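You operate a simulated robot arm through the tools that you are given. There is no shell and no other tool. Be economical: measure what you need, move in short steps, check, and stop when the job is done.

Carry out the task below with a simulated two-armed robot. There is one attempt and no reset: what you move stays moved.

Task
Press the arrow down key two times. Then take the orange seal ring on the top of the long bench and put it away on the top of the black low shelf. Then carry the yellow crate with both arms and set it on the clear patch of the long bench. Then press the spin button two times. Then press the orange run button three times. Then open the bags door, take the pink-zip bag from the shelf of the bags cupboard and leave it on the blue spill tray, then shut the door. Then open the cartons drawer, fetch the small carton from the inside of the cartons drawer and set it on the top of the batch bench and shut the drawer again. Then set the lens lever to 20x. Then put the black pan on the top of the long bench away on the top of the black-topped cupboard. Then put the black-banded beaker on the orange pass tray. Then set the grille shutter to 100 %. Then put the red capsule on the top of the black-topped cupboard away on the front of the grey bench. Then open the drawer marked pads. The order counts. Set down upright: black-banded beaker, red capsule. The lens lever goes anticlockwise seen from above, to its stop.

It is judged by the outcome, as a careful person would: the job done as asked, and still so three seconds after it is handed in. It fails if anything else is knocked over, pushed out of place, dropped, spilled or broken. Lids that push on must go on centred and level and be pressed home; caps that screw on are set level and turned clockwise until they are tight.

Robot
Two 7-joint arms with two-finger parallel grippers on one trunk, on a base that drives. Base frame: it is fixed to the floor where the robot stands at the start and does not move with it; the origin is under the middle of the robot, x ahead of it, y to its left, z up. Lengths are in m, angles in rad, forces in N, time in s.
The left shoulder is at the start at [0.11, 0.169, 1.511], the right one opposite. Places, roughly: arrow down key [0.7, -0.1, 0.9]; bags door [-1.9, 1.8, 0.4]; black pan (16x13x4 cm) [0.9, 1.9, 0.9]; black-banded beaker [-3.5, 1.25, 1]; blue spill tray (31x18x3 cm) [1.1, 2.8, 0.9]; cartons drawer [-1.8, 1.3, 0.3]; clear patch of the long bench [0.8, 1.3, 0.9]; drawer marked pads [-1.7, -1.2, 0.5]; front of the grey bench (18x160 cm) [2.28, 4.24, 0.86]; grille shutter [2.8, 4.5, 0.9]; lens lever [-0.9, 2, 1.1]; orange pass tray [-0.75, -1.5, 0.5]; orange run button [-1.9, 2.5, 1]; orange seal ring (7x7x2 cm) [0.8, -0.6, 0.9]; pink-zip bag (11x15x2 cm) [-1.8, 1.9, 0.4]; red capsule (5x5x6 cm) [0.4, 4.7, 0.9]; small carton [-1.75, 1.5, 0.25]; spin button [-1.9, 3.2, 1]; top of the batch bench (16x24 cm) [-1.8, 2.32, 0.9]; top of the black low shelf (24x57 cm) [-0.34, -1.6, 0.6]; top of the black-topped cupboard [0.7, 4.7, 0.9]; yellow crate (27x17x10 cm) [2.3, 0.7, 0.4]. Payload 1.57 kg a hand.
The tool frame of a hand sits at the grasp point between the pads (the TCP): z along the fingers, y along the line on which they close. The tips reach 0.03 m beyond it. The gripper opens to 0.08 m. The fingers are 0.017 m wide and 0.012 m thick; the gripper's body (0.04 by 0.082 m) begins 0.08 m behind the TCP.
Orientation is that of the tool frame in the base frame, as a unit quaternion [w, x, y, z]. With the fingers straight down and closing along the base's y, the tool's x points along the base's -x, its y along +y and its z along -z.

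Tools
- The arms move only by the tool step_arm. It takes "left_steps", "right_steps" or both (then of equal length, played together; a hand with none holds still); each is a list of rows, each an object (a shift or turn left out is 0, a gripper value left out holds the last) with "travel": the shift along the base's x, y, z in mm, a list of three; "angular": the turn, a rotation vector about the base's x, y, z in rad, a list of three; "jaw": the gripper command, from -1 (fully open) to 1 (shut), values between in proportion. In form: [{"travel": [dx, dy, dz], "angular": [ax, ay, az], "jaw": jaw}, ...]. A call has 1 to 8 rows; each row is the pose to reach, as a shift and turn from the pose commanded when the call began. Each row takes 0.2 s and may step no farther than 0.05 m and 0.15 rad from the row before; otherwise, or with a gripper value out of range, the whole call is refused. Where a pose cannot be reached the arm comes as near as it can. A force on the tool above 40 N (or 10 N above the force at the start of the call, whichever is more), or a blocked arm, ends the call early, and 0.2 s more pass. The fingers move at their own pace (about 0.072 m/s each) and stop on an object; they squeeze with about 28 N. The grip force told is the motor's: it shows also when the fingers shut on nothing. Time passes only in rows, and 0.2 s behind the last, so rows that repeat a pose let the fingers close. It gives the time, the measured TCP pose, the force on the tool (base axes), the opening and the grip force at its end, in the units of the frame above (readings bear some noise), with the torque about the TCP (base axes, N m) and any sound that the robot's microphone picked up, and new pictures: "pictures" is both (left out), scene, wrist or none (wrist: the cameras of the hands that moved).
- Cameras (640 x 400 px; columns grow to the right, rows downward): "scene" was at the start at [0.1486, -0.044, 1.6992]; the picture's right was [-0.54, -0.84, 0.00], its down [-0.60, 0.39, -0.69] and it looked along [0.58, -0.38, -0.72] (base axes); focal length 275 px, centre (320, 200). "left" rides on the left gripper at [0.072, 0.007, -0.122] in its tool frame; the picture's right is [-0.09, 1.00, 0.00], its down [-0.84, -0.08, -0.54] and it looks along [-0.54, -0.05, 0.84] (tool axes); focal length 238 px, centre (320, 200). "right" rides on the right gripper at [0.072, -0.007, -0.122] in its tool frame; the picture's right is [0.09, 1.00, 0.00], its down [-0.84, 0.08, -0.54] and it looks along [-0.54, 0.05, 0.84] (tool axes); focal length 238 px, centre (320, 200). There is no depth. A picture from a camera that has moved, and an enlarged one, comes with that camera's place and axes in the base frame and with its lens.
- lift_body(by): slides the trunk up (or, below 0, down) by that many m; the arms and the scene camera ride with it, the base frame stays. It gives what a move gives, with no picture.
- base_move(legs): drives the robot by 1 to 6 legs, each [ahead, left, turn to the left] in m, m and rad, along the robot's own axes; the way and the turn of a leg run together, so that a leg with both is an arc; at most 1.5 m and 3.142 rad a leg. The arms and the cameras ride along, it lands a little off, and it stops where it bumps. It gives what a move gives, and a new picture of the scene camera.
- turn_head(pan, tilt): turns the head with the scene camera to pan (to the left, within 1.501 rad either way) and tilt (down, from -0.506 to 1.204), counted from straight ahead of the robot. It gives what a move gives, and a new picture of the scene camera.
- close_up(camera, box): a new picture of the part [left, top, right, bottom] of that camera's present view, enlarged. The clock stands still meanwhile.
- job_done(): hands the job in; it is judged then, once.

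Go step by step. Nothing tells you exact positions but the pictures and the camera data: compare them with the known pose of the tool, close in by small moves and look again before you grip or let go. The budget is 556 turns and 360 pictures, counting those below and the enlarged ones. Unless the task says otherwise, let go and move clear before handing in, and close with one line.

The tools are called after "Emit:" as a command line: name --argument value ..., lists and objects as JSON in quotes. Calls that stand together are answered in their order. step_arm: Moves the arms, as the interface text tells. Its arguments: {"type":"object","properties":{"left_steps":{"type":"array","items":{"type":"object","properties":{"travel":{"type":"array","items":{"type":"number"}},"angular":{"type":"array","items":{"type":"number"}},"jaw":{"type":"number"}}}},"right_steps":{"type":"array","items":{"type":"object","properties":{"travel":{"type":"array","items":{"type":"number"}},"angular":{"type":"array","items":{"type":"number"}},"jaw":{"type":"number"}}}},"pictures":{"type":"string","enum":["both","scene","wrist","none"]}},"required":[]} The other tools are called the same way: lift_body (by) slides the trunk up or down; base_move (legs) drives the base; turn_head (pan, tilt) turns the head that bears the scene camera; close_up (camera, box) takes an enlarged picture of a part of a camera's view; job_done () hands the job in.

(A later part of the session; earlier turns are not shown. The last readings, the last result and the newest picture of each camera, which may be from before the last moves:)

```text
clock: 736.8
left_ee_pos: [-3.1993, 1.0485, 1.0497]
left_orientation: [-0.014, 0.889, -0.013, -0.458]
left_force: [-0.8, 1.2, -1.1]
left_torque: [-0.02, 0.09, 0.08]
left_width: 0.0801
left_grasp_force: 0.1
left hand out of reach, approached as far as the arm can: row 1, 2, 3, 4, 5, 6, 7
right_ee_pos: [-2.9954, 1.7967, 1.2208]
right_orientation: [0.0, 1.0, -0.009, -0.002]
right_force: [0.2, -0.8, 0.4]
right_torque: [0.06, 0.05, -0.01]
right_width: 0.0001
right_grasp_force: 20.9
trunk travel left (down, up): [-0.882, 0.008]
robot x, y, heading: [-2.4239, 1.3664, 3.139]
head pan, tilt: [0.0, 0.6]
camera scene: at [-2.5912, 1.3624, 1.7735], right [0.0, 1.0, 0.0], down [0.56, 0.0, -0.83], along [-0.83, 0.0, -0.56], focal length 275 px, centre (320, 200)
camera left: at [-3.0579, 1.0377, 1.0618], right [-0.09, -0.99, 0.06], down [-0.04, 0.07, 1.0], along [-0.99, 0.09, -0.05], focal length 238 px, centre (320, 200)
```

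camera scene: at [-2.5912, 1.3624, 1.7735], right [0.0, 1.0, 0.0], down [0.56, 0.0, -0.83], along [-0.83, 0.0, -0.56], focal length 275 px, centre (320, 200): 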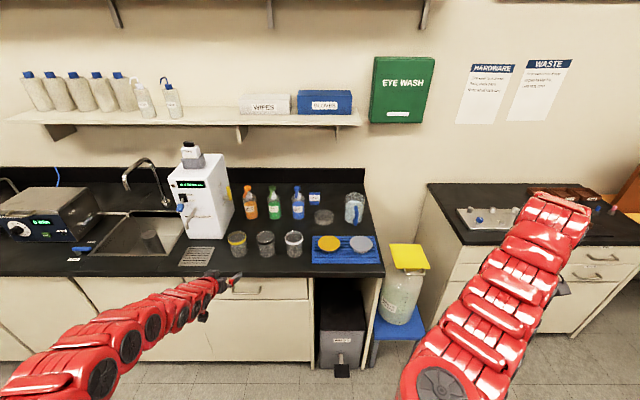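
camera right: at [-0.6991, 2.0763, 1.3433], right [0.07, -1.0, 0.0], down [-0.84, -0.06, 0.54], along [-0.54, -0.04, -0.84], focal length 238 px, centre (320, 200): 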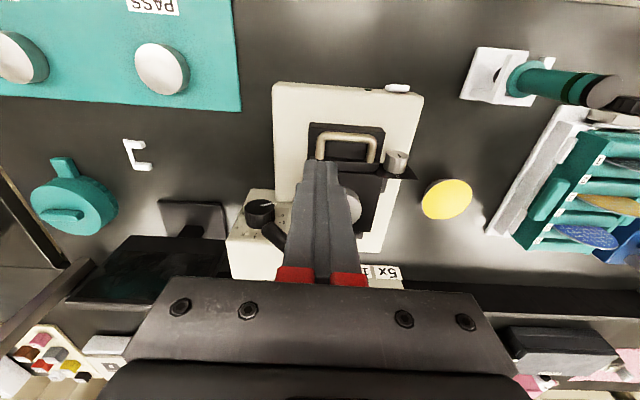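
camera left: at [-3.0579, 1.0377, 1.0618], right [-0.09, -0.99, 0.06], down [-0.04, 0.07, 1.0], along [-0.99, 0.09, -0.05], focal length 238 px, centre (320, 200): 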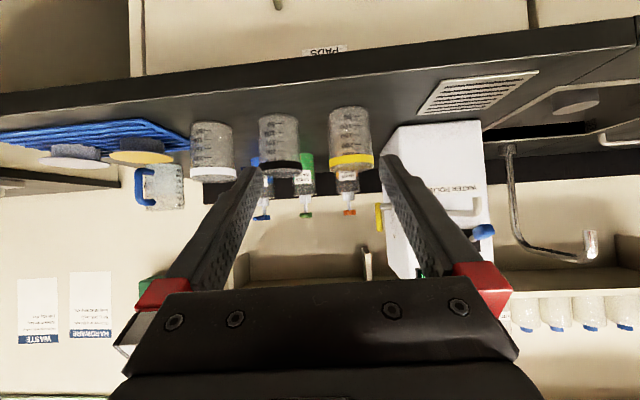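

The bench is at z 0.90, so the beaker centre is about [-3.472, 1.135]. I lower the trunk, shift right and approach part of the way.

Emit:
lift_body --by -0.117

Emit:
base_move --legs '[[0, -0.085, 0], [0.12, 0, 0]]'

Emit:
close_up --camera "left" --box '[0, 0, 640, 400]'

Emit:
close_up --camera "scene" --box '[160, 220, 360, 345]'

```text
clock: 738.3
left_ee_pos: [-3.1989, 1.0531, 0.9342]
left_orientation: [-0.011, 0.888, -0.015, -0.459]
left_force: [0.1, -0.1, 0.5]
left_torque: [0.02, -0.02, 0.02]
left_width: 0.0799
left_grasp_force: 0.1
right_ee_pos: [-2.9964, 1.8007, 1.1034]
right_orientation: [0.002, 1.0, -0.011, -0.001]
right_force: [-1.6, 1.2, 0.2]
right_torque: [-0.01, 0.0, -0.01]
right_width: 0.0
right_grasp_force: 20.8
trunk travel left (down, up): [-0.765, 0.125]
robot x, y, heading: [-2.4213, 1.3687, -3.14]
head pan, tilt: [0.0, 0.6]
```

```text
clock: 740.2
left_ee_pos: [-3.3202, 1.1352, 0.9346]
left_orientation: [-0.011, 0.889, -0.015, -0.458]
left_force: [1.2, 0.1, -0.5]
left_torque: [-0.01, 0.01, 0.0]
left_width: 0.0802
left_grasp_force: 0.1
right_ee_pos: [-3.1161, 1.8852, 1.1044]
right_orientation: [0.002, 1.0, -0.01, 0.0]
right_force: [-0.2, -1.2, 0.2]
right_torque: [0.02, -0.02, 0.02]
right_width: 0.0
right_grasp_force: 21.1
trunk travel left (down, up): [-0.765, 0.125]
robot x, y, heading: [-2.5455, 1.4547, -3.142]
head pan, tilt: [0.0, 0.6]
camera scene: at [-2.7113, 1.454, 1.657], right [0.0, 1.0, 0.0], down [0.56, 0.0, -0.83], along [-0.83, 0.0, -0.56], focal length 275 px, centre (320, 200)
```

scene: 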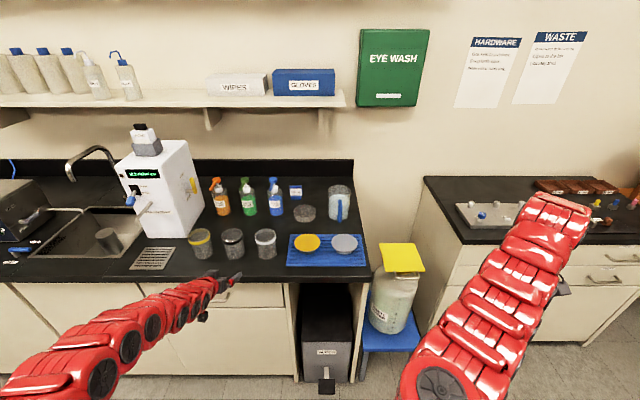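

```text
1.00 times, centred on (320, 200) of left (not enlarged: the box is as wide or as high as the picture)
camera zoom: at [-3.1779, 1.1254, 0.9468], right [-0.09, -0.99, 0.07], down [-0.04, 0.07, 1.0], along [-1.0, 0.09, -0.05], focal length 238 px, centre (320, 200)
```

zoom: 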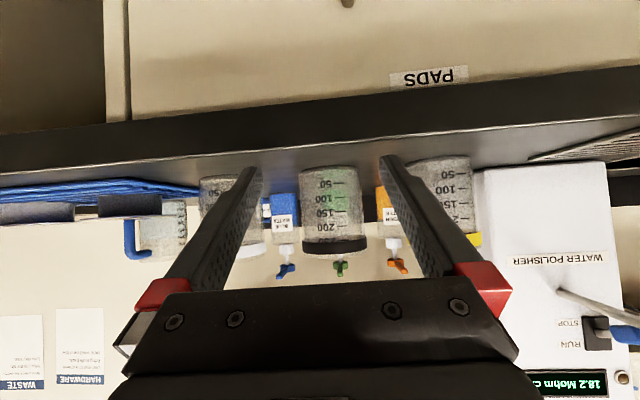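

```text
3.20 times, centred on (260, 282) of scene
camera zoom: at [-2.7113, 1.454, 1.657], right [0.0, 1.0, 0.0], down [0.56, 0.0, -0.83], along [-0.83, 0.0, -0.56], focal length 879 px, centre (512, -64)
```

zoom: 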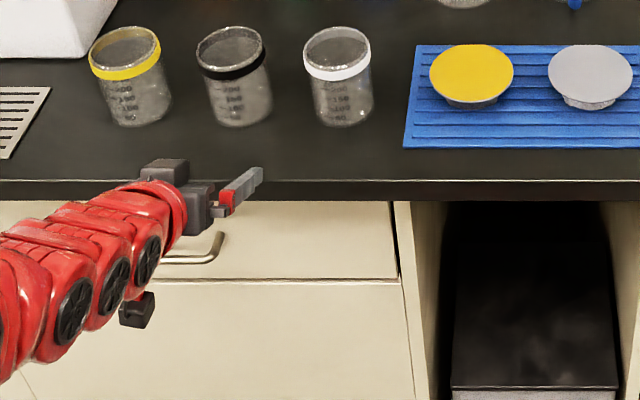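

Beaker centred at y 1.136 between the fingers. I advance.

Emit:
base_move --legs '[[0.1, 0, 0]]'

Emit:
close_up --camera "left" --box '[0, 0, 640, 400]'

```text
clock: 741.4
left_ee_pos: [-3.4189, 1.1359, 0.9346]
left_orientation: [-0.01, 0.889, -0.014, -0.458]
left_force: [-0.4, -0.5, -0.4]
left_torque: [0.02, 0.0, -0.01]
left_width: 0.0799
left_grasp_force: 0.1
right_ee_pos: [-3.2168, 1.8852, 1.1036]
right_orientation: [0.001, 1.0, -0.01, -0.002]
right_force: [-0.4, 0.3, -0.9]
right_torque: [-0.02, -0.01, 0.01]
right_width: 0.0001
right_grasp_force: 21.3
trunk travel left (down, up): [-0.765, 0.125]
robot x, y, heading: [-2.6411, 1.4531, -3.137]
head pan, tilt: [0.0, 0.6]
camera scene: at [-2.8114, 1.4538, 1.6569], right [0.0, 1.0, 0.0], down [0.56, 0.0, -0.83], along [-0.83, 0.0, -0.56], focal length 275 px, centre (320, 200)
```

scene: 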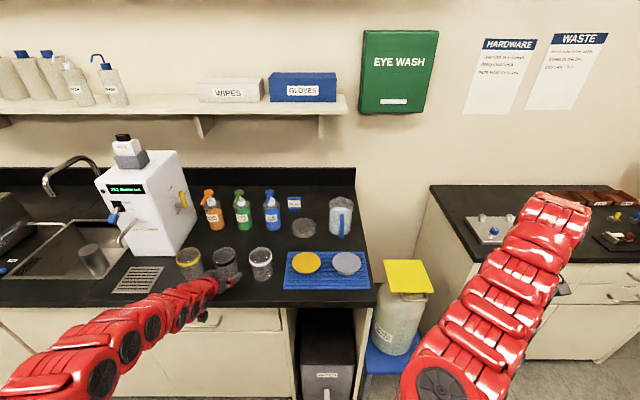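

```text
1.00 times, centred on (320, 200) of left (not enlarged: the box is as wide or as high as the picture)
camera zoom: at [-3.2774, 1.1249, 0.9463], right [-0.09, -0.99, 0.07], down [-0.04, 0.07, 1.0], along [-1.0, 0.09, -0.05], focal length 238 px, centre (320, 200)
```

zoom: 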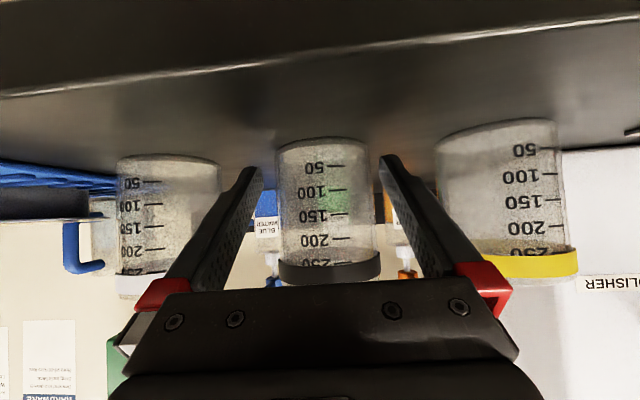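

The beaker centre is 29 mm further, laterally aligned. I advance with the arm and close.

Emit:
step_arm --left_steps '[{"travel": [-15, 0, 0]}, {"travel": [-29, 0, 0]}, {"travel": [-29, 0, 0]}]' --pictures "wrist"

```text
clock: 742.2
left_ee_pos: [-3.4485, 1.135, 0.934]
left_orientation: [-0.012, 0.888, -0.015, -0.459]
left_force: [0.9, -0.4, -0.9]
left_torque: [-0.01, 0.01, -0.02]
left_width: 0.0803
left_grasp_force: 0.0
right_ee_pos: [-3.2147, 1.8845, 1.1036]
right_orientation: [0.001, 1.0, -0.01, -0.001]
right_force: [-0.7, 0.4, 0.0]
right_torque: [0.03, 0.0, -0.02]
right_width: 0.0
right_grasp_force: 21.5
trunk travel left (down, up): [-0.765, 0.125]
robot x, y, heading: [-2.641, 1.4539, -3.141]
head pan, tilt: [0.0, 0.6]
camera left: at [-3.3062, 1.1243, 0.9466], right [-0.09, -0.99, 0.07], down [-0.04, 0.07, 1.0], along [-1.0, 0.09, -0.05], focal length 238 px, centre (320, 200)
```

left: 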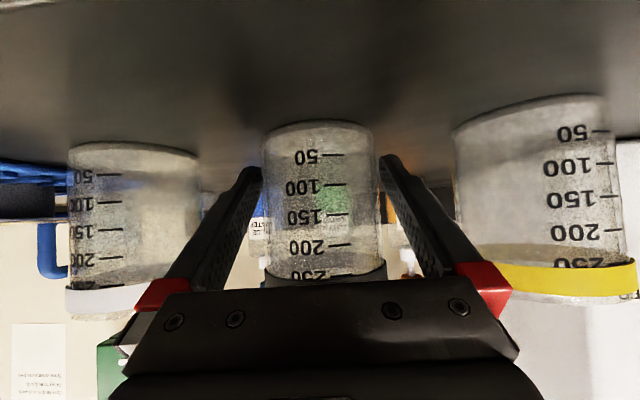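

Emit:
step_arm --left_steps '[{"jaw": -0.8}, {"jaw": -0.5}, {"jaw": 0}, {"jaw": 1}, {"jaw": 1}]' --pictures "none"

Emit:
step_arm --left_steps '[{"travel": [0, 0, 10]}, {"travel": [0, 0, 30]}, {"travel": [0, 0, 60]}, {"travel": [0, 0, 100]}]' --pictures "both"

```text
clock: 743.4
left_ee_pos: [-3.4477, 1.1348, 0.9333]
left_orientation: [-0.011, 0.888, -0.014, -0.459]
left_force: [-0.5, -0.1, 1.0]
left_torque: [-0.05, 0.05, 0.01]
left_width: 0.071
left_grasp_force: 28.1
right_ee_pos: [-3.2157, 1.8852, 1.1034]
right_orientation: [0.002, 1.0, -0.009, -0.002]
right_force: [0.5, -0.1, -0.2]
right_torque: [0.0, -0.03, -0.03]
right_width: 0.0
right_grasp_force: 21.6
trunk travel left (down, up): [-0.765, 0.125]
robot x, y, heading: [-2.6448, 1.4533, -3.135]
head pan, tilt: [0.0, 0.6]
```

```text
clock: 744.4
left_ee_pos: [-3.448, 1.1355, 1.034]
left_orientation: [-0.01, 0.889, -0.016, -0.458]
left_force: [0.5, -0.9, -0.6]
left_torque: [0.02, 0.01, 0.04]
left_width: 0.0708
left_grasp_force: 27.8
right_ee_pos: [-3.2154, 1.8865, 1.1048]
right_orientation: [0.003, 1.0, -0.01, -0.001]
right_force: [-0.2, 0.2, 0.8]
right_torque: [-0.02, -0.01, 0.03]
right_width: 0.0001
right_grasp_force: 21.6
trunk travel left (down, up): [-0.765, 0.125]
robot x, y, heading: [-2.6435, 1.4572, -3.14]
head pan, tilt: [0.0, 0.6]
camera scene: at [-2.8107, 1.4545, 1.6569], right [0.0, 1.0, 0.0], down [0.56, 0.0, -0.83], along [-0.83, 0.0, -0.56], focal length 275 px, centre (320, 200)
camera left: at [-3.3058, 1.1246, 1.0463], right [-0.09, -0.99, 0.07], down [-0.04, 0.07, 1.0], along [-0.99, 0.09, -0.05], focal length 238 px, centre (320, 200)
```

scene: 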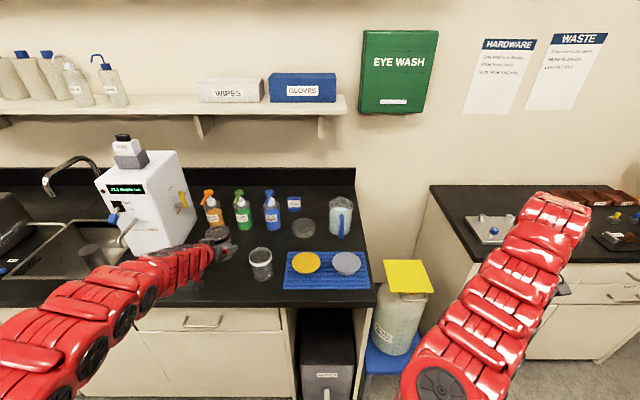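
left: 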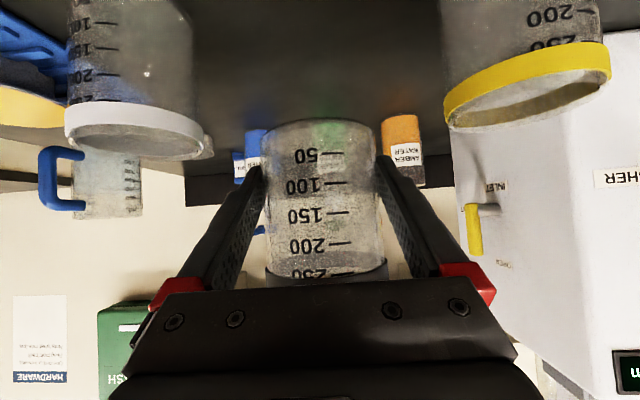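

Beaker held upright. I back away, sidestep left to the south aisle, and turn left to face the south benches.

Emit:
base_move --legs '[[-0.25, 0, 0]]'

Emit:
step_arm --left_steps '[{"travel": [20, 0, 0]}, {"travel": [40, 0, 0]}, {"travel": [60, 0, 0]}, {"travel": [80, 0, 0]}, {"travel": [100, 0, 0]}]' --pictures "none"

Emit:
base_move --legs '[[0, 1.0, 0], [0, 0.78, 0]]'

Emit:
turn_head --pan 0.6 --tilt 0.5

```text
clock: 746.2
left_ee_pos: [-3.2005, 1.1351, 1.0329]
left_orientation: [-0.011, 0.889, -0.015, -0.458]
left_force: [-0.4, 0.5, 0.0]
left_torque: [0.03, -0.01, 0.05]
left_width: 0.0712
left_grasp_force: 27.8
right_ee_pos: [-2.967, 1.886, 1.1021]
right_orientation: [0.001, 1.0, -0.009, -0.001]
right_force: [1.1, -0.5, -0.6]
right_torque: [-0.03, -0.01, 0.02]
right_width: 0.0
right_grasp_force: 21.2
trunk travel left (down, up): [-0.765, 0.125]
robot x, y, heading: [-2.3976, 1.4588, -3.135]
head pan, tilt: [0.0, 0.6]
camera scene: at [-2.563, 1.4542, 1.6566], right [0.0, 1.0, 0.0], down [0.57, 0.0, -0.82], along [-0.82, 0.0, -0.57], focal length 275 px, centre (320, 200)
```

scene: 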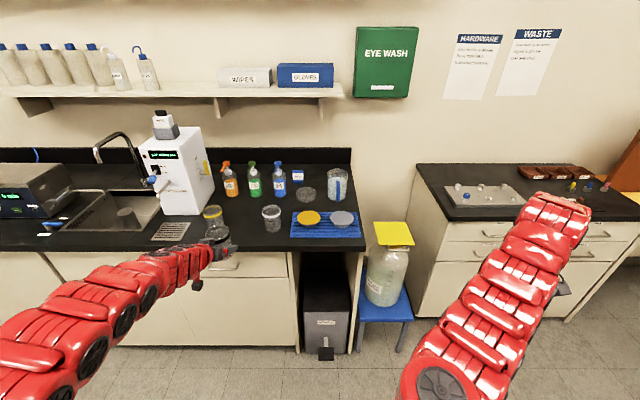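

```text
clock: 747.4
left_ee_pos: [-3.1906, 1.1307, 1.0194]
left_orientation: [-0.012, 0.889, -0.015, -0.457]
left_force: [-0.5, -0.2, -1.1]
left_torque: [0.01, -0.04, -0.01]
left_width: 0.0711
left_grasp_force: 27.8
left hand out of reach, approached as far as the arm can: row 1, 2, 3, 4, 5
right_ee_pos: [-2.9675, 1.8865, 1.1039]
right_orientation: [0.002, 1.0, -0.01, -0.001]
right_force: [0.0, 0.1, -0.1]
right_torque: [-0.04, -0.01, 0.0]
right_width: 0.0
right_grasp_force: 21.4
trunk travel left (down, up): [-0.765, 0.125]
robot x, y, heading: [-2.3915, 1.4546, -3.134]
head pan, tilt: [0.0, 0.6]
```

```text
clock: 756.4
left_ee_pos: [-3.1769, -0.655, 1.0179]
left_orientation: [-0.009, 0.889, -0.01, -0.458]
left_force: [-1.3, 0.5, -0.3]
left_torque: [0.02, 0.01, 0.02]
left_width: 0.0708
left_grasp_force: 28.8
right_ee_pos: [-2.9609, 0.1016, 1.103]
right_orientation: [0.002, 1.0, -0.004, -0.001]
right_force: [-0.3, -0.3, 0.2]
right_torque: [0.01, 0.02, -0.01]
right_width: 0.0
right_grasp_force: 21.5
trunk travel left (down, up): [-0.765, 0.125]
robot x, y, heading: [-2.3837, -0.3189, -3.133]
head pan, tilt: [0.0, 0.6]
camera scene: at [-2.5517, -0.3253, 1.6568], right [-0.01, 1.0, 0.0], down [0.57, 0.01, -0.82], along [-0.82, -0.01, -0.57], focal length 275 px, centre (320, 200)
```

scene: 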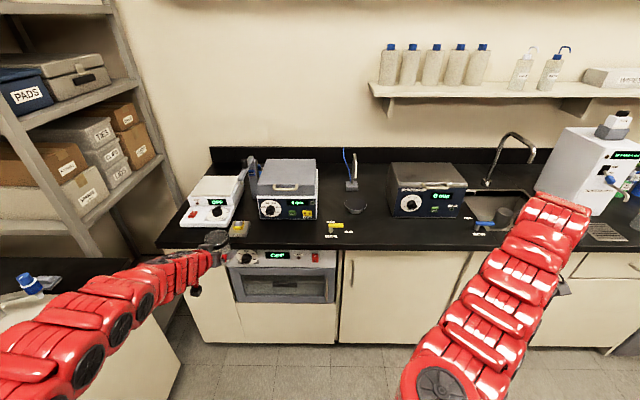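

```text
clock: 757.4
left_ee_pos: [-3.1775, -0.6537, 1.0194]
left_orientation: [-0.009, 0.889, -0.011, -0.457]
left_force: [-0.7, 0.1, -1.2]
left_torque: [-0.02, -0.02, 0.03]
left_width: 0.0708
left_grasp_force: 27.6
right_ee_pos: [-2.9598, 0.1022, 1.1048]
right_orientation: [0.001, 1.0, -0.005, -0.001]
right_force: [-0.1, 0.1, -0.2]
right_torque: [-0.04, -0.01, 0.05]
right_width: 0.0
right_grasp_force: 21.7
trunk travel left (down, up): [-0.765, 0.125]
robot x, y, heading: [-2.3791, -0.322, -3.131]
head pan, tilt: [0.6, 0.499]
camera scene: at [-2.5379, -0.3765, 1.6658], right [-0.57, 0.82, 0.0], down [0.39, 0.27, -0.88], along [-0.72, -0.5, -0.48], focal length 275 px, centre (320, 200)
```

scene: 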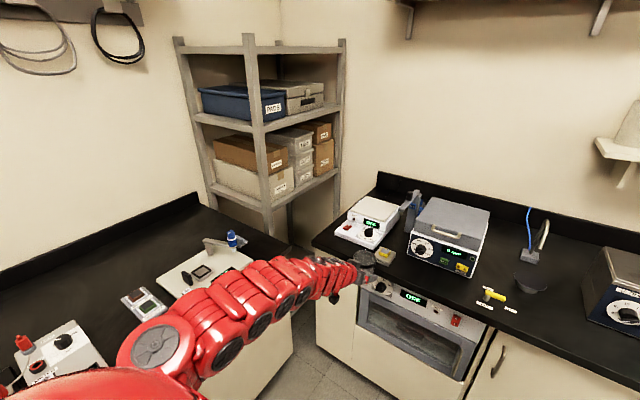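

I shift back 0.15 m for clearance, turn left to face the south benches, and sidestep along to the orange tray.

Emit:
base_move --legs '[[0, -0.15, -0.01], [0, 0, 1.571], [0, 1.25, 0]]'

Emit:
turn_head --pan 0.25 --tilt 0.7

Emit:
close_up --camera "scene" --box '[200, 180, 440, 330]'

```text
clock: 768.5
left_ee_pos: [-0.8059, -0.9722, 1.019]
left_orientation: [0.316, 0.64, 0.617, -0.332]
left_force: [-0.3, 0.2, -1.6]
left_torque: [0.01, 0.02, 0.0]
left_width: 0.0707
left_grasp_force: 28.2
right_ee_pos: [-1.559, -0.745, 1.1027]
right_orientation: [0.001, 0.715, 0.699, 0.001]
right_force: [-0.6, 0.5, -0.2]
right_torque: [0.0, -0.02, -0.02]
right_width: 0.0001
right_grasp_force: 21.5
trunk travel left (down, up): [-0.765, 0.125]
robot x, y, heading: [-1.1279, -0.1763, -1.568]
head pan, tilt: [0.6, 0.499]
camera scene: at [-1.074, -0.3293, 1.6659], right [-0.83, -0.56, 0.0], down [-0.27, 0.4, -0.88], along [0.49, -0.73, -0.48], focal length 275 px, centre (320, 200)
```

scene: 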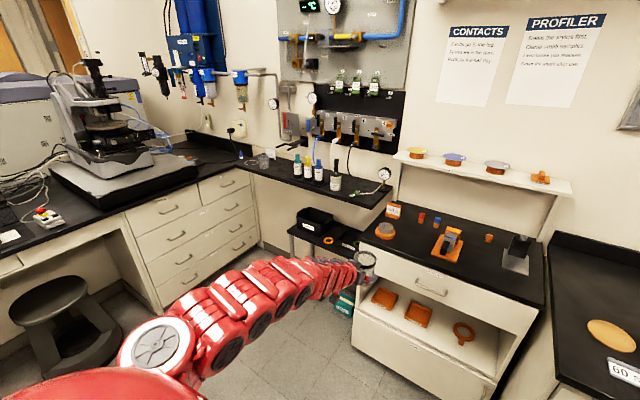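

```text
clock: 769.3
left_ee_pos: [-0.8056, -0.9733, 1.0189]
left_orientation: [0.315, 0.64, 0.616, -0.333]
left_force: [-0.3, -0.9, -0.2]
left_torque: [0.01, -0.02, 0.0]
left_width: 0.0708
left_grasp_force: 28.3
right_ee_pos: [-1.5591, -0.7442, 1.1035]
right_orientation: [0.002, 0.714, 0.7, 0.001]
right_force: [0.3, -0.2, -0.7]
right_torque: [-0.01, 0.04, -0.03]
right_width: 0.0
right_grasp_force: 21.6
trunk travel left (down, up): [-0.765, 0.125]
robot x, y, heading: [-1.1237, -0.1725, -1.572]
head pan, tilt: [0.25, 0.7]
camera scene: at [-1.1043, -0.3364, 1.6482], right [-0.97, -0.25, 0.0], down [-0.16, 0.62, -0.77], along [0.19, -0.74, -0.64], focal length 275 px, centre (320, 200)
```

scene: 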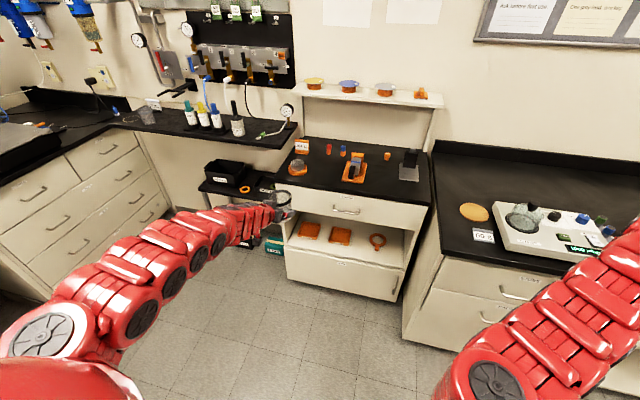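

```text
2.67 times, centred on (320, 255) of scene
camera zoom: at [-1.1043, -0.3364, 1.6482], right [-0.97, -0.25, 0.0], down [-0.16, 0.62, -0.77], along [0.19, -0.74, -0.64], focal length 733 px, centre (320, 53)
```

zoom: 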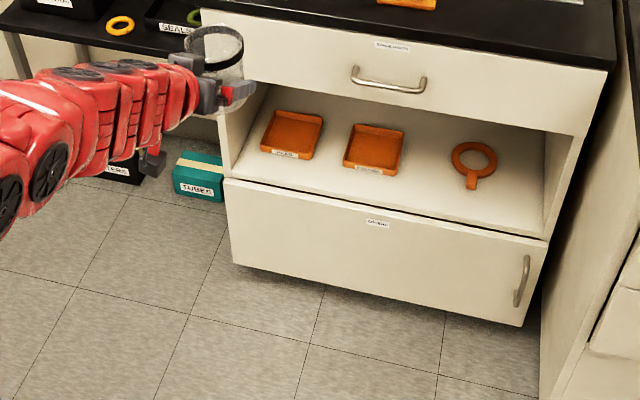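

Emit:
close_up --camera "scene" --box '[285, 210, 365, 260]'

```text
8.00 times, centred on (325, 235) of scene
camera zoom: at [-1.1043, -0.3364, 1.6482], right [-0.97, -0.25, 0.0], down [-0.16, 0.62, -0.77], along [0.19, -0.74, -0.64], focal length 2198 px, centre (280, -80)
```

zoom: 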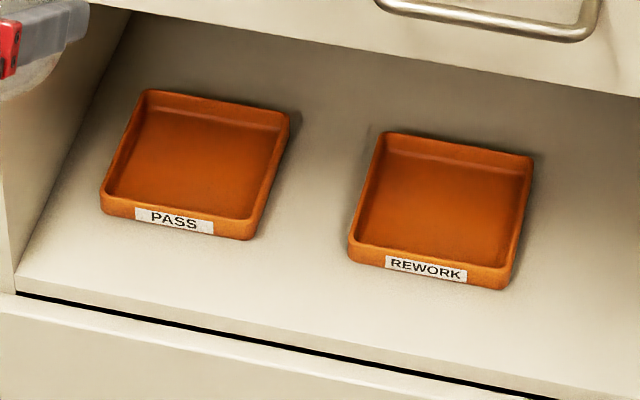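

The left orange tray is labelled PASS, centre about [-0.763, -1.4245, 0.46], in an open shelf (opening z 0.46–0.71). I lower the trunk and line up.

Emit:
lift_body --by -0.4

Emit:
lift_body --by -0.085

Emit:
base_move --legs '[[0.12, 0.043, 0]]'

Emit:
turn_head --pan 0.4 --tilt 0.6

Emit:
close_up --camera "left" --box '[0, 0, 640, 400]'

```text
clock: 773.2
left_ee_pos: [-0.805, -0.9729, 0.6189]
left_orientation: [0.315, 0.64, 0.617, -0.333]
left_force: [0.4, -0.6, -0.3]
left_torque: [0.04, 0.02, -0.02]
left_width: 0.071
left_grasp_force: 27.6
right_ee_pos: [-1.5592, -0.744, 0.7038]
right_orientation: [0.002, 0.715, 0.7, 0.001]
right_force: [-0.2, 0.3, 0.3]
right_torque: [-0.01, -0.02, 0.02]
right_width: 0.0
right_grasp_force: 22.1
trunk travel left (down, up): [-0.365, 0.525]
robot x, y, heading: [-1.1256, -0.1713, -1.575]
head pan, tilt: [0.25, 0.7]
```

```text
clock: 774.4
left_ee_pos: [-0.8051, -0.9721, 0.5339]
left_orientation: [0.314, 0.641, 0.617, -0.333]
left_force: [0.2, 0.2, -0.5]
left_torque: [0.03, 0.01, 0.01]
left_width: 0.0707
left_grasp_force: 28.2
right_ee_pos: [-1.5591, -0.7445, 0.618]
right_orientation: [0.002, 0.715, 0.699, 0.001]
right_force: [0.1, -0.1, 0.0]
right_torque: [-0.01, 0.04, 0.03]
right_width: 0.0
right_grasp_force: 21.3
trunk travel left (down, up): [-0.28, 0.61]
robot x, y, heading: [-1.1268, -0.1739, -1.571]
head pan, tilt: [0.25, 0.7]
```

```text
clock: 775.6
left_ee_pos: [-0.7635, -1.091, 0.5326]
left_orientation: [0.315, 0.64, 0.617, -0.332]
left_force: [-0.7, -0.5, -0.8]
left_torque: [0.01, 0.0, 0.0]
left_width: 0.0708
left_grasp_force: 27.9
right_ee_pos: [-1.5156, -0.8637, 0.6179]
right_orientation: [0.001, 0.715, 0.699, 0.001]
right_force: [0.4, -0.3, -0.3]
right_torque: [0.0, 0.0, -0.02]
right_width: 0.0
right_grasp_force: 21.3
trunk travel left (down, up): [-0.28, 0.61]
robot x, y, heading: [-1.0828, -0.29, -1.574]
head pan, tilt: [0.25, 0.7]
camera scene: at [-1.0618, -0.4558, 1.163], right [-0.97, -0.24, 0.0], down [-0.16, 0.63, -0.76], along [0.19, -0.74, -0.65], focal length 275 px, centre (320, 200)
```

scene: 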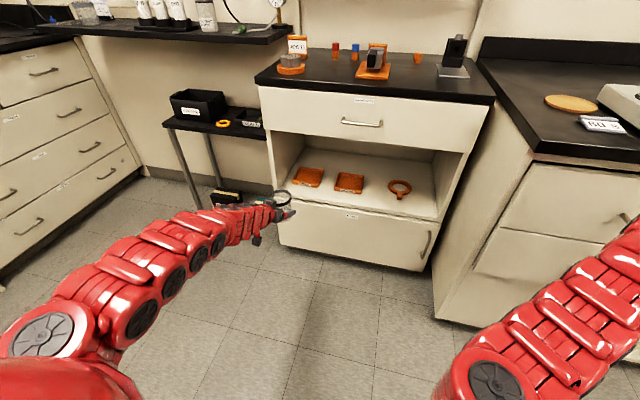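

```text
clock: 776.4
left_ee_pos: [-0.764, -1.0906, 0.5327]
left_orientation: [0.315, 0.641, 0.616, -0.333]
left_force: [0.1, 0.3, -0.7]
left_torque: [0.03, -0.01, -0.02]
left_width: 0.0709
left_grasp_force: 28.0
right_ee_pos: [-1.5172, -0.863, 0.6176]
right_orientation: [0.003, 0.716, 0.699, 0.002]
right_force: [0.4, 0.6, 0.8]
right_torque: [0.04, 0.0, -0.02]
right_width: 0.0
right_grasp_force: 21.3
trunk travel left (down, up): [-0.28, 0.61]
robot x, y, heading: [-1.082, -0.2901, -1.575]
head pan, tilt: [0.4, 0.6]
camera scene: at [-1.0487, -0.4542, 1.1717], right [-0.92, -0.39, 0.0], down [-0.22, 0.52, -0.82], along [0.32, -0.76, -0.57], focal length 275 px, centre (320, 200)
```

scene: 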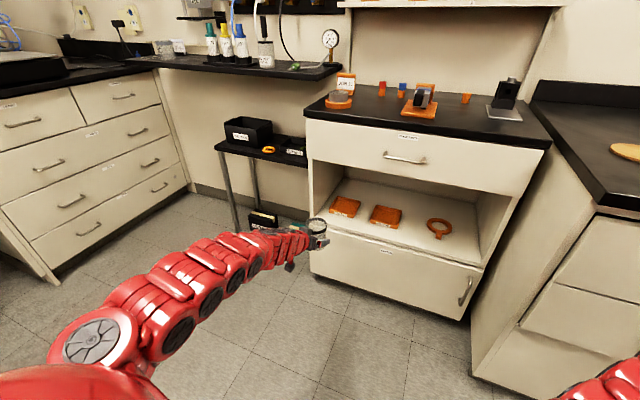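

```text
1.00 times, centred on (320, 200) of left (not enlarged: the box is as wide or as high as the picture)
camera zoom: at [-0.7496, -0.9486, 0.5461], right [0.99, -0.09, 0.07], down [-0.07, -0.04, 1.0], along [-0.09, -0.99, -0.05], focal length 238 px, centre (320, 200)
```

zoom: 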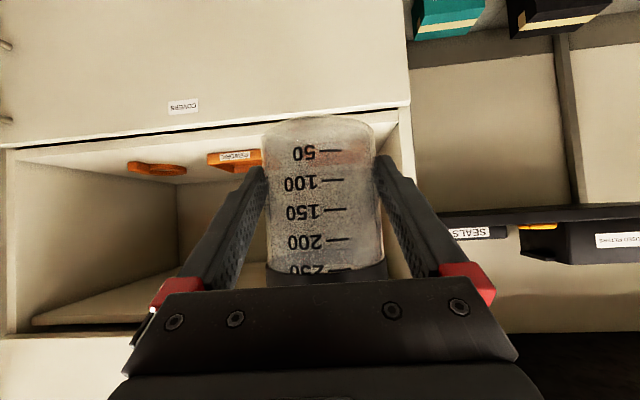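

Emit:
close_up --camera "scene" --box '[310, 180, 420, 248]'

```text
5.82 times, centred on (365, 214) of scene
camera zoom: at [-1.0487, -0.4542, 1.1717], right [-0.92, -0.39, 0.0], down [-0.22, 0.52, -0.82], along [0.32, -0.76, -0.57], focal length 1598 px, centre (58, 118)
```

zoom: 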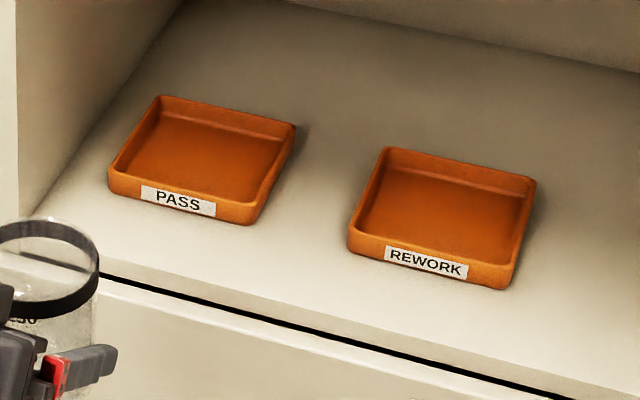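

Precise triangulation puts the PASS tray's rim at [-0.760, -1.44], z 0.44. I lower slightly and move in.

Emit:
lift_body --by -0.028

Emit:
base_move --legs '[[0.25, 0.004, 0.003]]'

Emit:
close_up --camera "left" --box '[0, 0, 640, 400]'

Emit:
close_up --camera "scene" --box '[200, 180, 440, 330]'

```text
clock: 777.1
left_ee_pos: [-0.7638, -1.0903, 0.5065]
left_orientation: [0.315, 0.641, 0.617, -0.333]
left_force: [0.4, -0.3, -0.6]
left_torque: [0.03, 0.03, -0.03]
left_width: 0.0711
left_grasp_force: 28.6
right_ee_pos: [-1.5159, -0.8639, 0.5898]
right_orientation: [0.002, 0.715, 0.699, 0.001]
right_force: [-0.5, 0.2, -0.3]
right_torque: [0.0, 0.0, 0.02]
right_width: 0.0002
right_grasp_force: 20.8
trunk travel left (down, up): [-0.252, 0.638]
robot x, y, heading: [-1.0832, -0.2929, -1.572]
head pan, tilt: [0.4, 0.6]
```

```text
clock: 778.6
left_ee_pos: [-0.7585, -1.2629, 0.5101]
left_orientation: [0.315, 0.64, 0.615, -0.336]
left_force: [0.3, 0.7, -0.6]
left_torque: [0.01, -0.01, -0.03]
left_width: 0.0706
left_grasp_force: 28.1
right_ee_pos: [-1.5144, -1.0173, 0.5868]
right_orientation: [-0.009, 0.724, 0.69, 0.015]
right_force: [0.0, -0.2, 0.1]
right_torque: [-0.02, -0.02, -0.01]
right_width: 0.0001
right_grasp_force: 21.1
trunk travel left (down, up): [-0.252, 0.638]
robot x, y, heading: [-1.0764, -0.4632, -1.58]
head pan, tilt: [0.4, 0.6]
stopped in leg 1: the robot was blocked; the commanded pose is now the measured one
camera scene: at [-1.0389, -0.6217, 1.1456], right [-0.92, -0.39, 0.01], down [-0.22, 0.52, -0.83], along [0.32, -0.76, -0.56], focal length 275 px, centre (320, 200)
```

scene: 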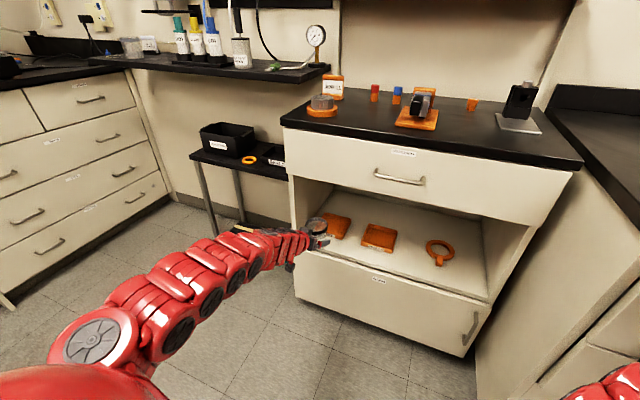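

```text
1.00 times, centred on (320, 200) of left (not enlarged: the box is as wide or as high as the picture)
camera zoom: at [-0.7438, -1.1202, 0.5214], right [0.99, -0.1, 0.06], down [-0.07, -0.04, 1.0], along [-0.1, -0.99, -0.04], focal length 238 px, centre (320, 200)
```

zoom: 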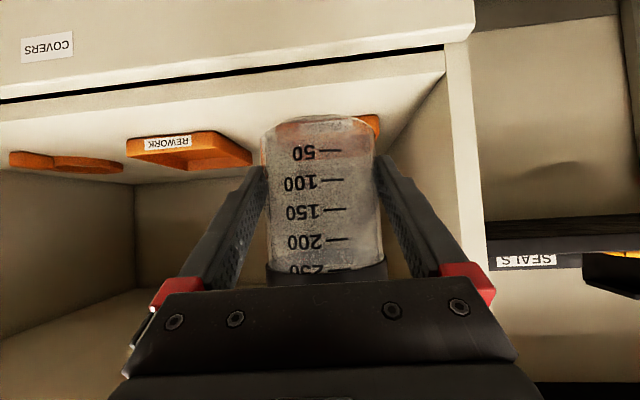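

```text
2.67 times, centred on (320, 255) of scene
camera zoom: at [-1.0389, -0.6217, 1.1456], right [-0.92, -0.39, 0.01], down [-0.22, 0.52, -0.83], along [0.32, -0.76, -0.56], focal length 733 px, centre (320, 53)
```

zoom: 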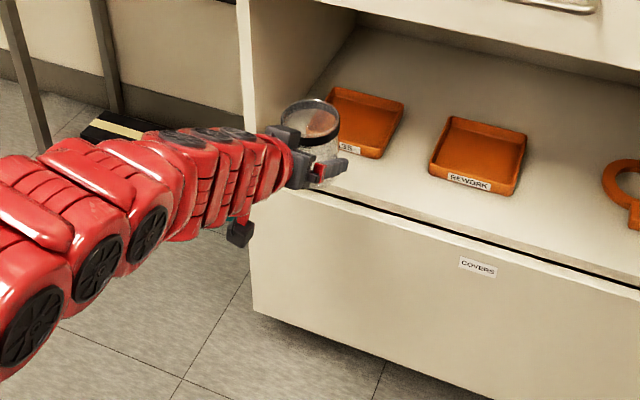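

The right hand met the protruding bench beside. I back off a little and move the right hand inward in front of the open cabinet.

Emit:
base_move --legs '[[-0.08, 0, 0.008]]'

Emit:
step_arm --right_steps '[{"travel": [45, 0, 0]}, {"travel": [90, 5, 0]}, {"travel": [135, 10, 0]}, {"travel": [180, 15, 0]}, {"travel": [225, 20, 0]}, {"travel": [270, 25, 0]}, {"travel": [315, 30, 0]}, {"travel": [350, 30, 0]}]' --pictures "none"

Emit:
base_move --legs '[[0.16, 0, 0]]'

```text
clock: 779.6
left_ee_pos: [-0.7531, -1.1837, 0.5058]
left_orientation: [0.316, 0.639, 0.618, -0.332]
left_force: [-0.4, 0.1, -1.1]
left_torque: [-0.01, -0.03, -0.03]
left_width: 0.0706
left_grasp_force: 28.2
right_ee_pos: [-1.5124, -0.9458, 0.5826]
right_orientation: [-0.01, 0.721, 0.692, 0.018]
right_force: [0.5, 0.3, -0.4]
right_torque: [-0.02, -0.01, 0.05]
right_width: 0.0
right_grasp_force: 21.3
trunk travel left (down, up): [-0.252, 0.638]
robot x, y, heading: [-1.0781, -0.3903, -1.569]
head pan, tilt: [0.4, 0.6]
camera scene: at [-1.0422, -0.5486, 1.1439], right [-0.92, -0.39, 0.0], down [-0.22, 0.52, -0.83], along [0.32, -0.76, -0.56], focal length 275 px, centre (320, 200)
```

scene: 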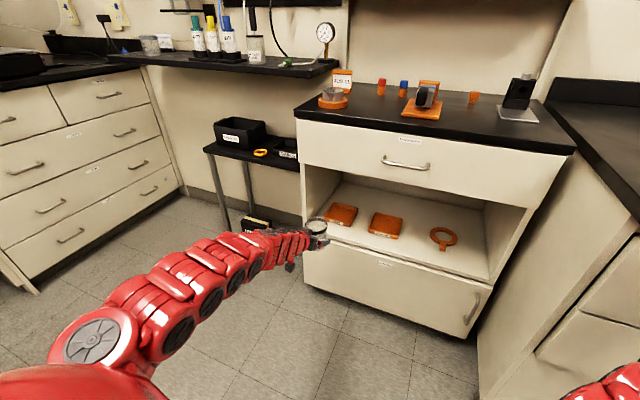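

```text
clock: 781.5
left_ee_pos: [-0.7547, -1.1837, 0.5047]
left_orientation: [0.315, 0.64, 0.617, -0.333]
left_force: [-0.2, 0.5, -0.7]
left_torque: [0.0, 0.01, 0.02]
left_width: 0.0706
left_grasp_force: 27.4
right_ee_pos: [-1.2066, -1.0315, 0.5733]
right_orientation: [-0.01, 0.722, 0.692, 0.019]
right_force: [0.3, 0.2, -0.6]
right_torque: [0.0, -0.04, -0.02]
right_width: 0.0
right_grasp_force: 21.5
right hand out of reach, approached as far as the arm can: row 1, 2, 3, 4, 5, 6, 7, 8
trunk travel left (down, up): [-0.252, 0.638]
robot x, y, heading: [-1.0837, -0.3876, -1.566]
head pan, tilt: [0.4, 0.6]
```

```text
clock: 782.9
left_ee_pos: [-0.7522, -1.3423, 0.5066]
left_orientation: [0.316, 0.638, 0.62, -0.33]
left_force: [-0.1, -0.5, -1.6]
left_torque: [0.05, 0.03, -0.01]
left_width: 0.0708
left_grasp_force: 28.7
right_ee_pos: [-1.2045, -1.1915, 0.5727]
right_orientation: [-0.011, 0.721, 0.693, 0.018]
right_force: [0.8, -1.0, -0.1]
right_torque: [0.01, -0.01, 0.0]
right_width: 0.0
right_grasp_force: 21.2
trunk travel left (down, up): [-0.252, 0.638]
robot x, y, heading: [-1.0805, -0.5482, -1.563]
head pan, tilt: [0.4, 0.6]
camera scene: at [-1.041, -0.7101, 1.1436], right [-0.92, -0.39, 0.0], down [-0.22, 0.52, -0.82], along [0.33, -0.76, -0.57], focal length 275 px, centre (320, 200)
```

scene: 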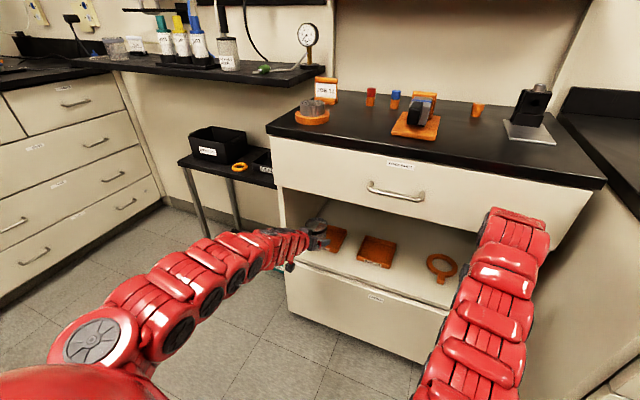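

Now I look closely at the beaker against the tray.

Emit:
close_up --camera "scene" --box '[270, 200, 400, 290]'

Emit:
close_up --camera "left" --box '[0, 0, 640, 400]'

```text
4.44 times, centred on (335, 245) of scene
camera zoom: at [-1.041, -0.7101, 1.1436], right [-0.92, -0.39, 0.0], down [-0.22, 0.52, -0.82], along [0.33, -0.76, -0.57], focal length 1221 px, centre (253, 0)
```

zoom: 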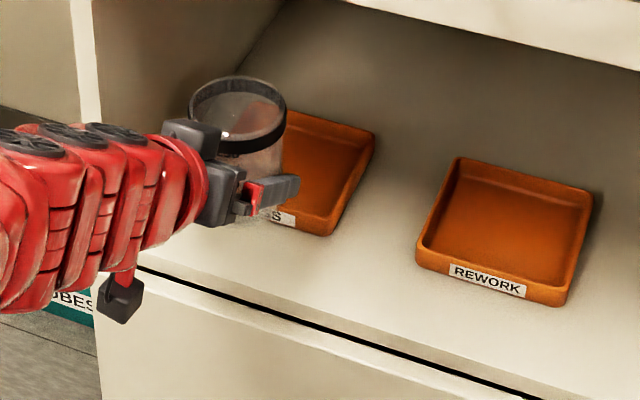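

```text
1.00 times, centred on (320, 200) of left (not enlarged: the box is as wide or as high as the picture)
camera zoom: at [-0.7384, -1.2016, 0.5174], right [0.99, -0.09, 0.07], down [-0.07, -0.04, 1.0], along [-0.08, -1.0, -0.05], focal length 238 px, centre (320, 200)
```

zoom: 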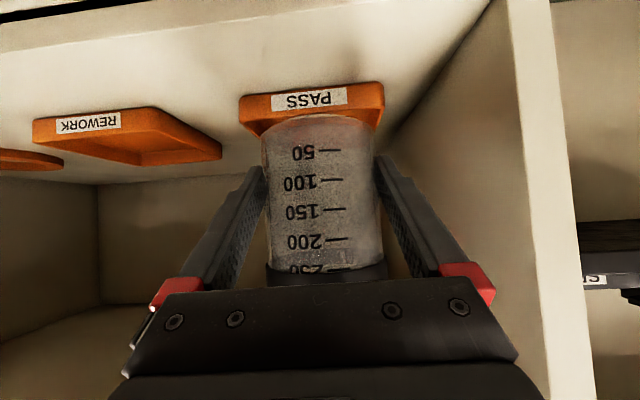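

Tray confirmed: centre [-0.760, -1.447], rim z 0.442. I extend the arm over it.

Emit:
step_arm --left_steps '[{"travel": [-2, -25, 0]}, {"travel": [-4, -50, 0]}, {"travel": [-6, -78, 0]}, {"travel": [-8, -105, 0]}, {"travel": [-8, -105, 0]}]' --pictures "wrist"

Emit:
close_up --camera "scene" --box '[270, 190, 400, 280]'

```text
clock: 784.1
left_ee_pos: [-0.7576, -1.4343, 0.5076]
left_orientation: [0.316, 0.638, 0.619, -0.331]
left_force: [-0.3, -0.3, -0.9]
left_torque: [-0.01, -0.03, 0.02]
left_width: 0.0708
left_grasp_force: 27.9
left hand out of reach, approached as far as the arm can: row 4, 5
right_ee_pos: [-1.2068, -1.1903, 0.5741]
right_orientation: [-0.011, 0.721, 0.692, 0.019]
right_force: [-0.2, -0.4, -0.6]
right_torque: [-0.02, 0.01, 0.02]
right_width: 0.0
right_grasp_force: 21.2
trunk travel left (down, up): [-0.252, 0.638]
robot x, y, heading: [-1.0787, -0.5419, -1.564]
head pan, tilt: [0.4, 0.6]
camera left: at [-0.7447, -1.2931, 0.5213], right [0.99, -0.09, 0.07], down [-0.07, -0.04, 1.0], along [-0.08, -1.0, -0.05], focal length 238 px, centre (320, 200)
```

left: 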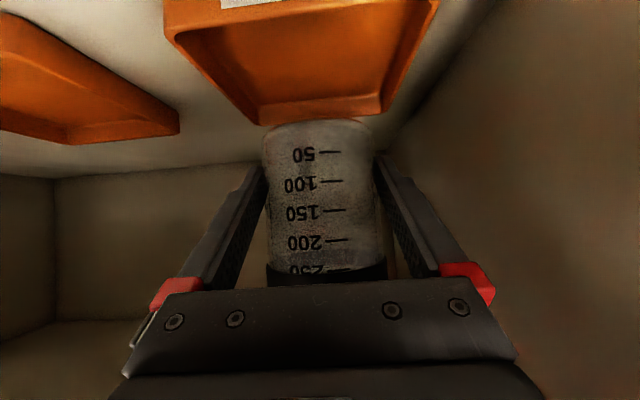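

```text
4.44 times, centred on (335, 235) of scene
camera zoom: at [-1.0421, -0.7097, 1.1437], right [-0.92, -0.39, 0.0], down [-0.22, 0.52, -0.82], along [0.33, -0.76, -0.57], focal length 1221 px, centre (253, 44)
```

zoom: 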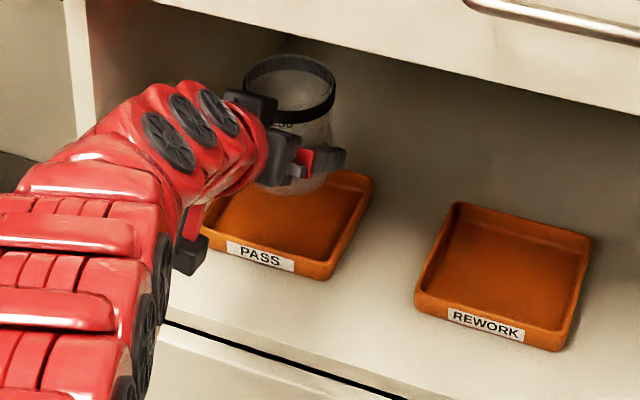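

About 13 mm short of centre; I nudge the base forward.

Emit:
base_move --legs '[[0.018, 0, -0.004]]'

Emit:
close_up --camera "left" --box '[0, 0, 640, 400]'

```text
clock: 784.9
left_ee_pos: [-0.7599, -1.4536, 0.507]
left_orientation: [0.315, 0.639, 0.619, -0.331]
left_force: [-0.6, 0.9, -0.8]
left_torque: [-0.01, 0.0, 0.01]
left_width: 0.0705
left_grasp_force: 27.9
right_ee_pos: [-1.2071, -1.2088, 0.573]
right_orientation: [-0.011, 0.721, 0.692, 0.019]
right_force: [-0.5, -0.1, -0.7]
right_torque: [-0.01, 0.01, 0.02]
right_width: 0.0
right_grasp_force: 21.8
trunk travel left (down, up): [-0.252, 0.638]
robot x, y, heading: [-1.0808, -0.5663, -1.57]
head pan, tilt: [0.4, 0.6]
camera scene: at [-1.0416, -0.7283, 1.1436], right [-0.92, -0.39, 0.0], down [-0.22, 0.52, -0.82], along [0.32, -0.76, -0.57], focal length 275 px, centre (320, 200)
```

scene: 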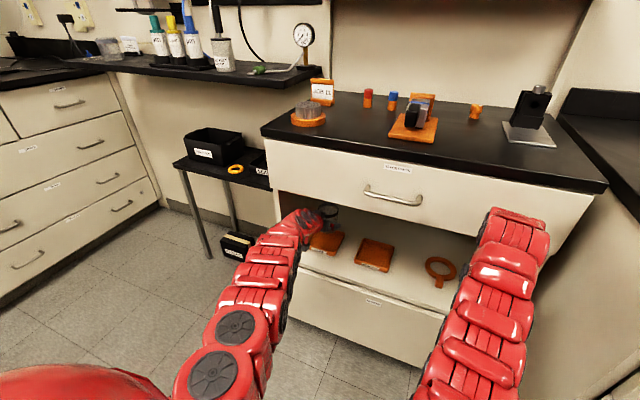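

```text
1.00 times, centred on (320, 200) of left (not enlarged: the box is as wide or as high as the picture)
camera zoom: at [-0.7469, -1.3123, 0.5204], right [0.99, -0.09, 0.07], down [-0.07, -0.04, 1.0], along [-0.09, -0.99, -0.05], focal length 238 px, centre (320, 200)
```

zoom: 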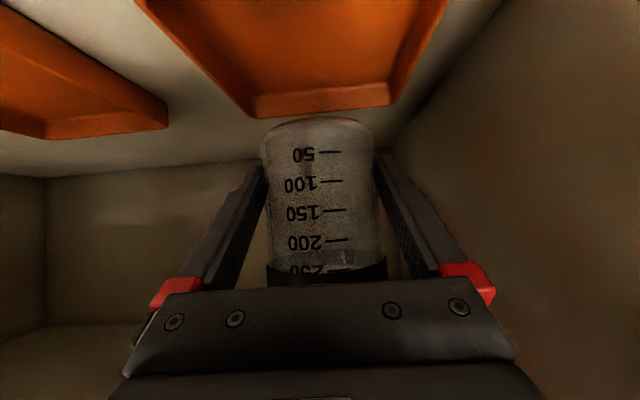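

Centred over the tray. I lower with the trunk, then feel for contact.

Emit:
lift_body --by -0.038

Emit:
step_arm --left_steps '[{"travel": [0, 0, -3]}, {"travel": [0, 0, -6]}, {"travel": [0, 0, -9]}, {"travel": [0, 0, -12]}]' --pictures "wrist"

```text
clock: 785.7
left_ee_pos: [-0.7608, -1.4543, 0.4709]
left_orientation: [0.315, 0.639, 0.618, -0.332]
left_force: [-0.4, 1.1, 0.2]
left_torque: [-0.02, 0.02, 0.03]
left_width: 0.0708
left_grasp_force: 28.2
right_ee_pos: [-1.2059, -1.2061, 0.536]
right_orientation: [-0.01, 0.722, 0.692, 0.018]
right_force: [0.5, 0.0, 0.9]
right_torque: [0.0, 0.0, -0.02]
right_width: 0.0003
right_grasp_force: 21.8
trunk travel left (down, up): [-0.214, 0.676]
robot x, y, heading: [-1.0772, -0.5636, -1.565]
head pan, tilt: [0.4, 0.6]
```

```text
clock: 786.7
left_ee_pos: [-0.7581, -1.4524, 0.4591]
left_orientation: [0.315, 0.64, 0.617, -0.333]
left_force: [-0.5, 0.0, 2.5]
left_torque: [0.02, -0.08, 0.02]
left_width: 0.0708
left_grasp_force: 28.2
right_ee_pos: [-1.2052, -1.2076, 0.5365]
right_orientation: [-0.01, 0.722, 0.692, 0.019]
right_force: [0.2, 0.5, 0.6]
right_torque: [-0.01, 0.01, 0.01]
right_width: 0.0
right_grasp_force: 21.4
trunk travel left (down, up): [-0.214, 0.676]
robot x, y, heading: [-1.0781, -0.565, -1.569]
head pan, tilt: [0.4, 0.6]
camera left: at [-0.7456, -1.3099, 0.471], right [0.99, -0.09, 0.07], down [-0.07, -0.04, 1.0], along [-0.09, -0.99, -0.05], focal length 238 px, centre (320, 200)
```

left: 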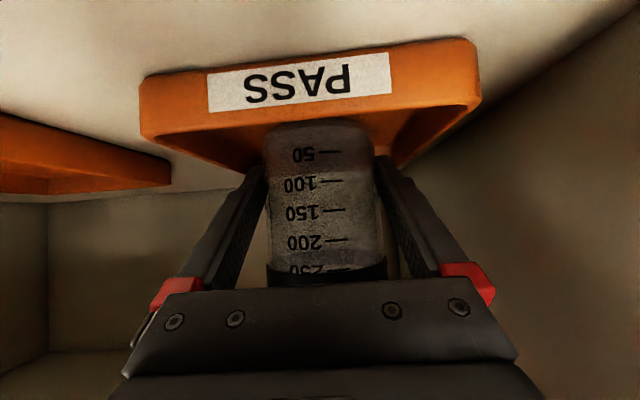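

Seated (2.5 N). I press 2 mm more, open the fingers just a few millimetres, and slide them out along their own axis.

Emit:
step_arm --left_steps '[{"travel": [0, 0, -2]}, {"travel": [0, 0, -2], "jaw": -0.85}, {"travel": [0, 0, -2], "jaw": -0.9}, {"travel": [0, 0, -2], "jaw": -0.9}]' --pictures "wrist"

```text
clock: 787.7
left_ee_pos: [-0.7582, -1.4514, 0.4578]
left_orientation: [0.314, 0.64, 0.618, -0.331]
left_force: [1.3, -0.2, -0.1]
left_torque: [0.0, 0.01, 0.0]
left_width: 0.0762
left_grasp_force: 0.1
left hand out of reach, approached as far as the arm can: row 1, 2
right_ee_pos: [-1.2053, -1.2071, 0.5348]
right_orientation: [-0.011, 0.721, 0.693, 0.019]
right_force: [-0.5, -1.3, -0.1]
right_torque: [0.0, -0.01, -0.03]
right_width: 0.0
right_grasp_force: 20.9
trunk travel left (down, up): [-0.214, 0.676]
robot x, y, heading: [-1.0776, -0.5679, -1.568]
head pan, tilt: [0.4, 0.6]
camera left: at [-0.7451, -1.3098, 0.4707], right [0.99, -0.09, 0.07], down [-0.07, -0.04, 1.0], along [-0.09, -0.99, -0.05], focal length 238 px, centre (320, 200)
```

left: 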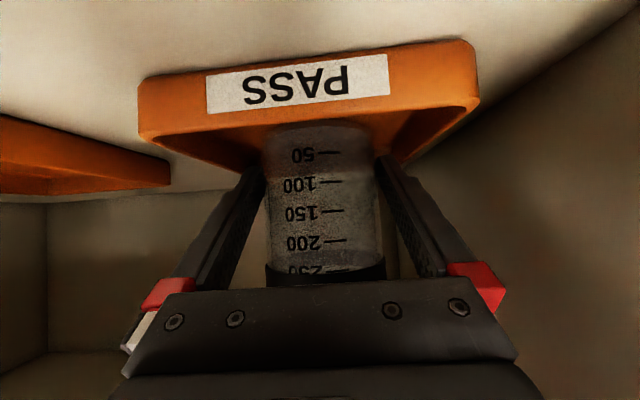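

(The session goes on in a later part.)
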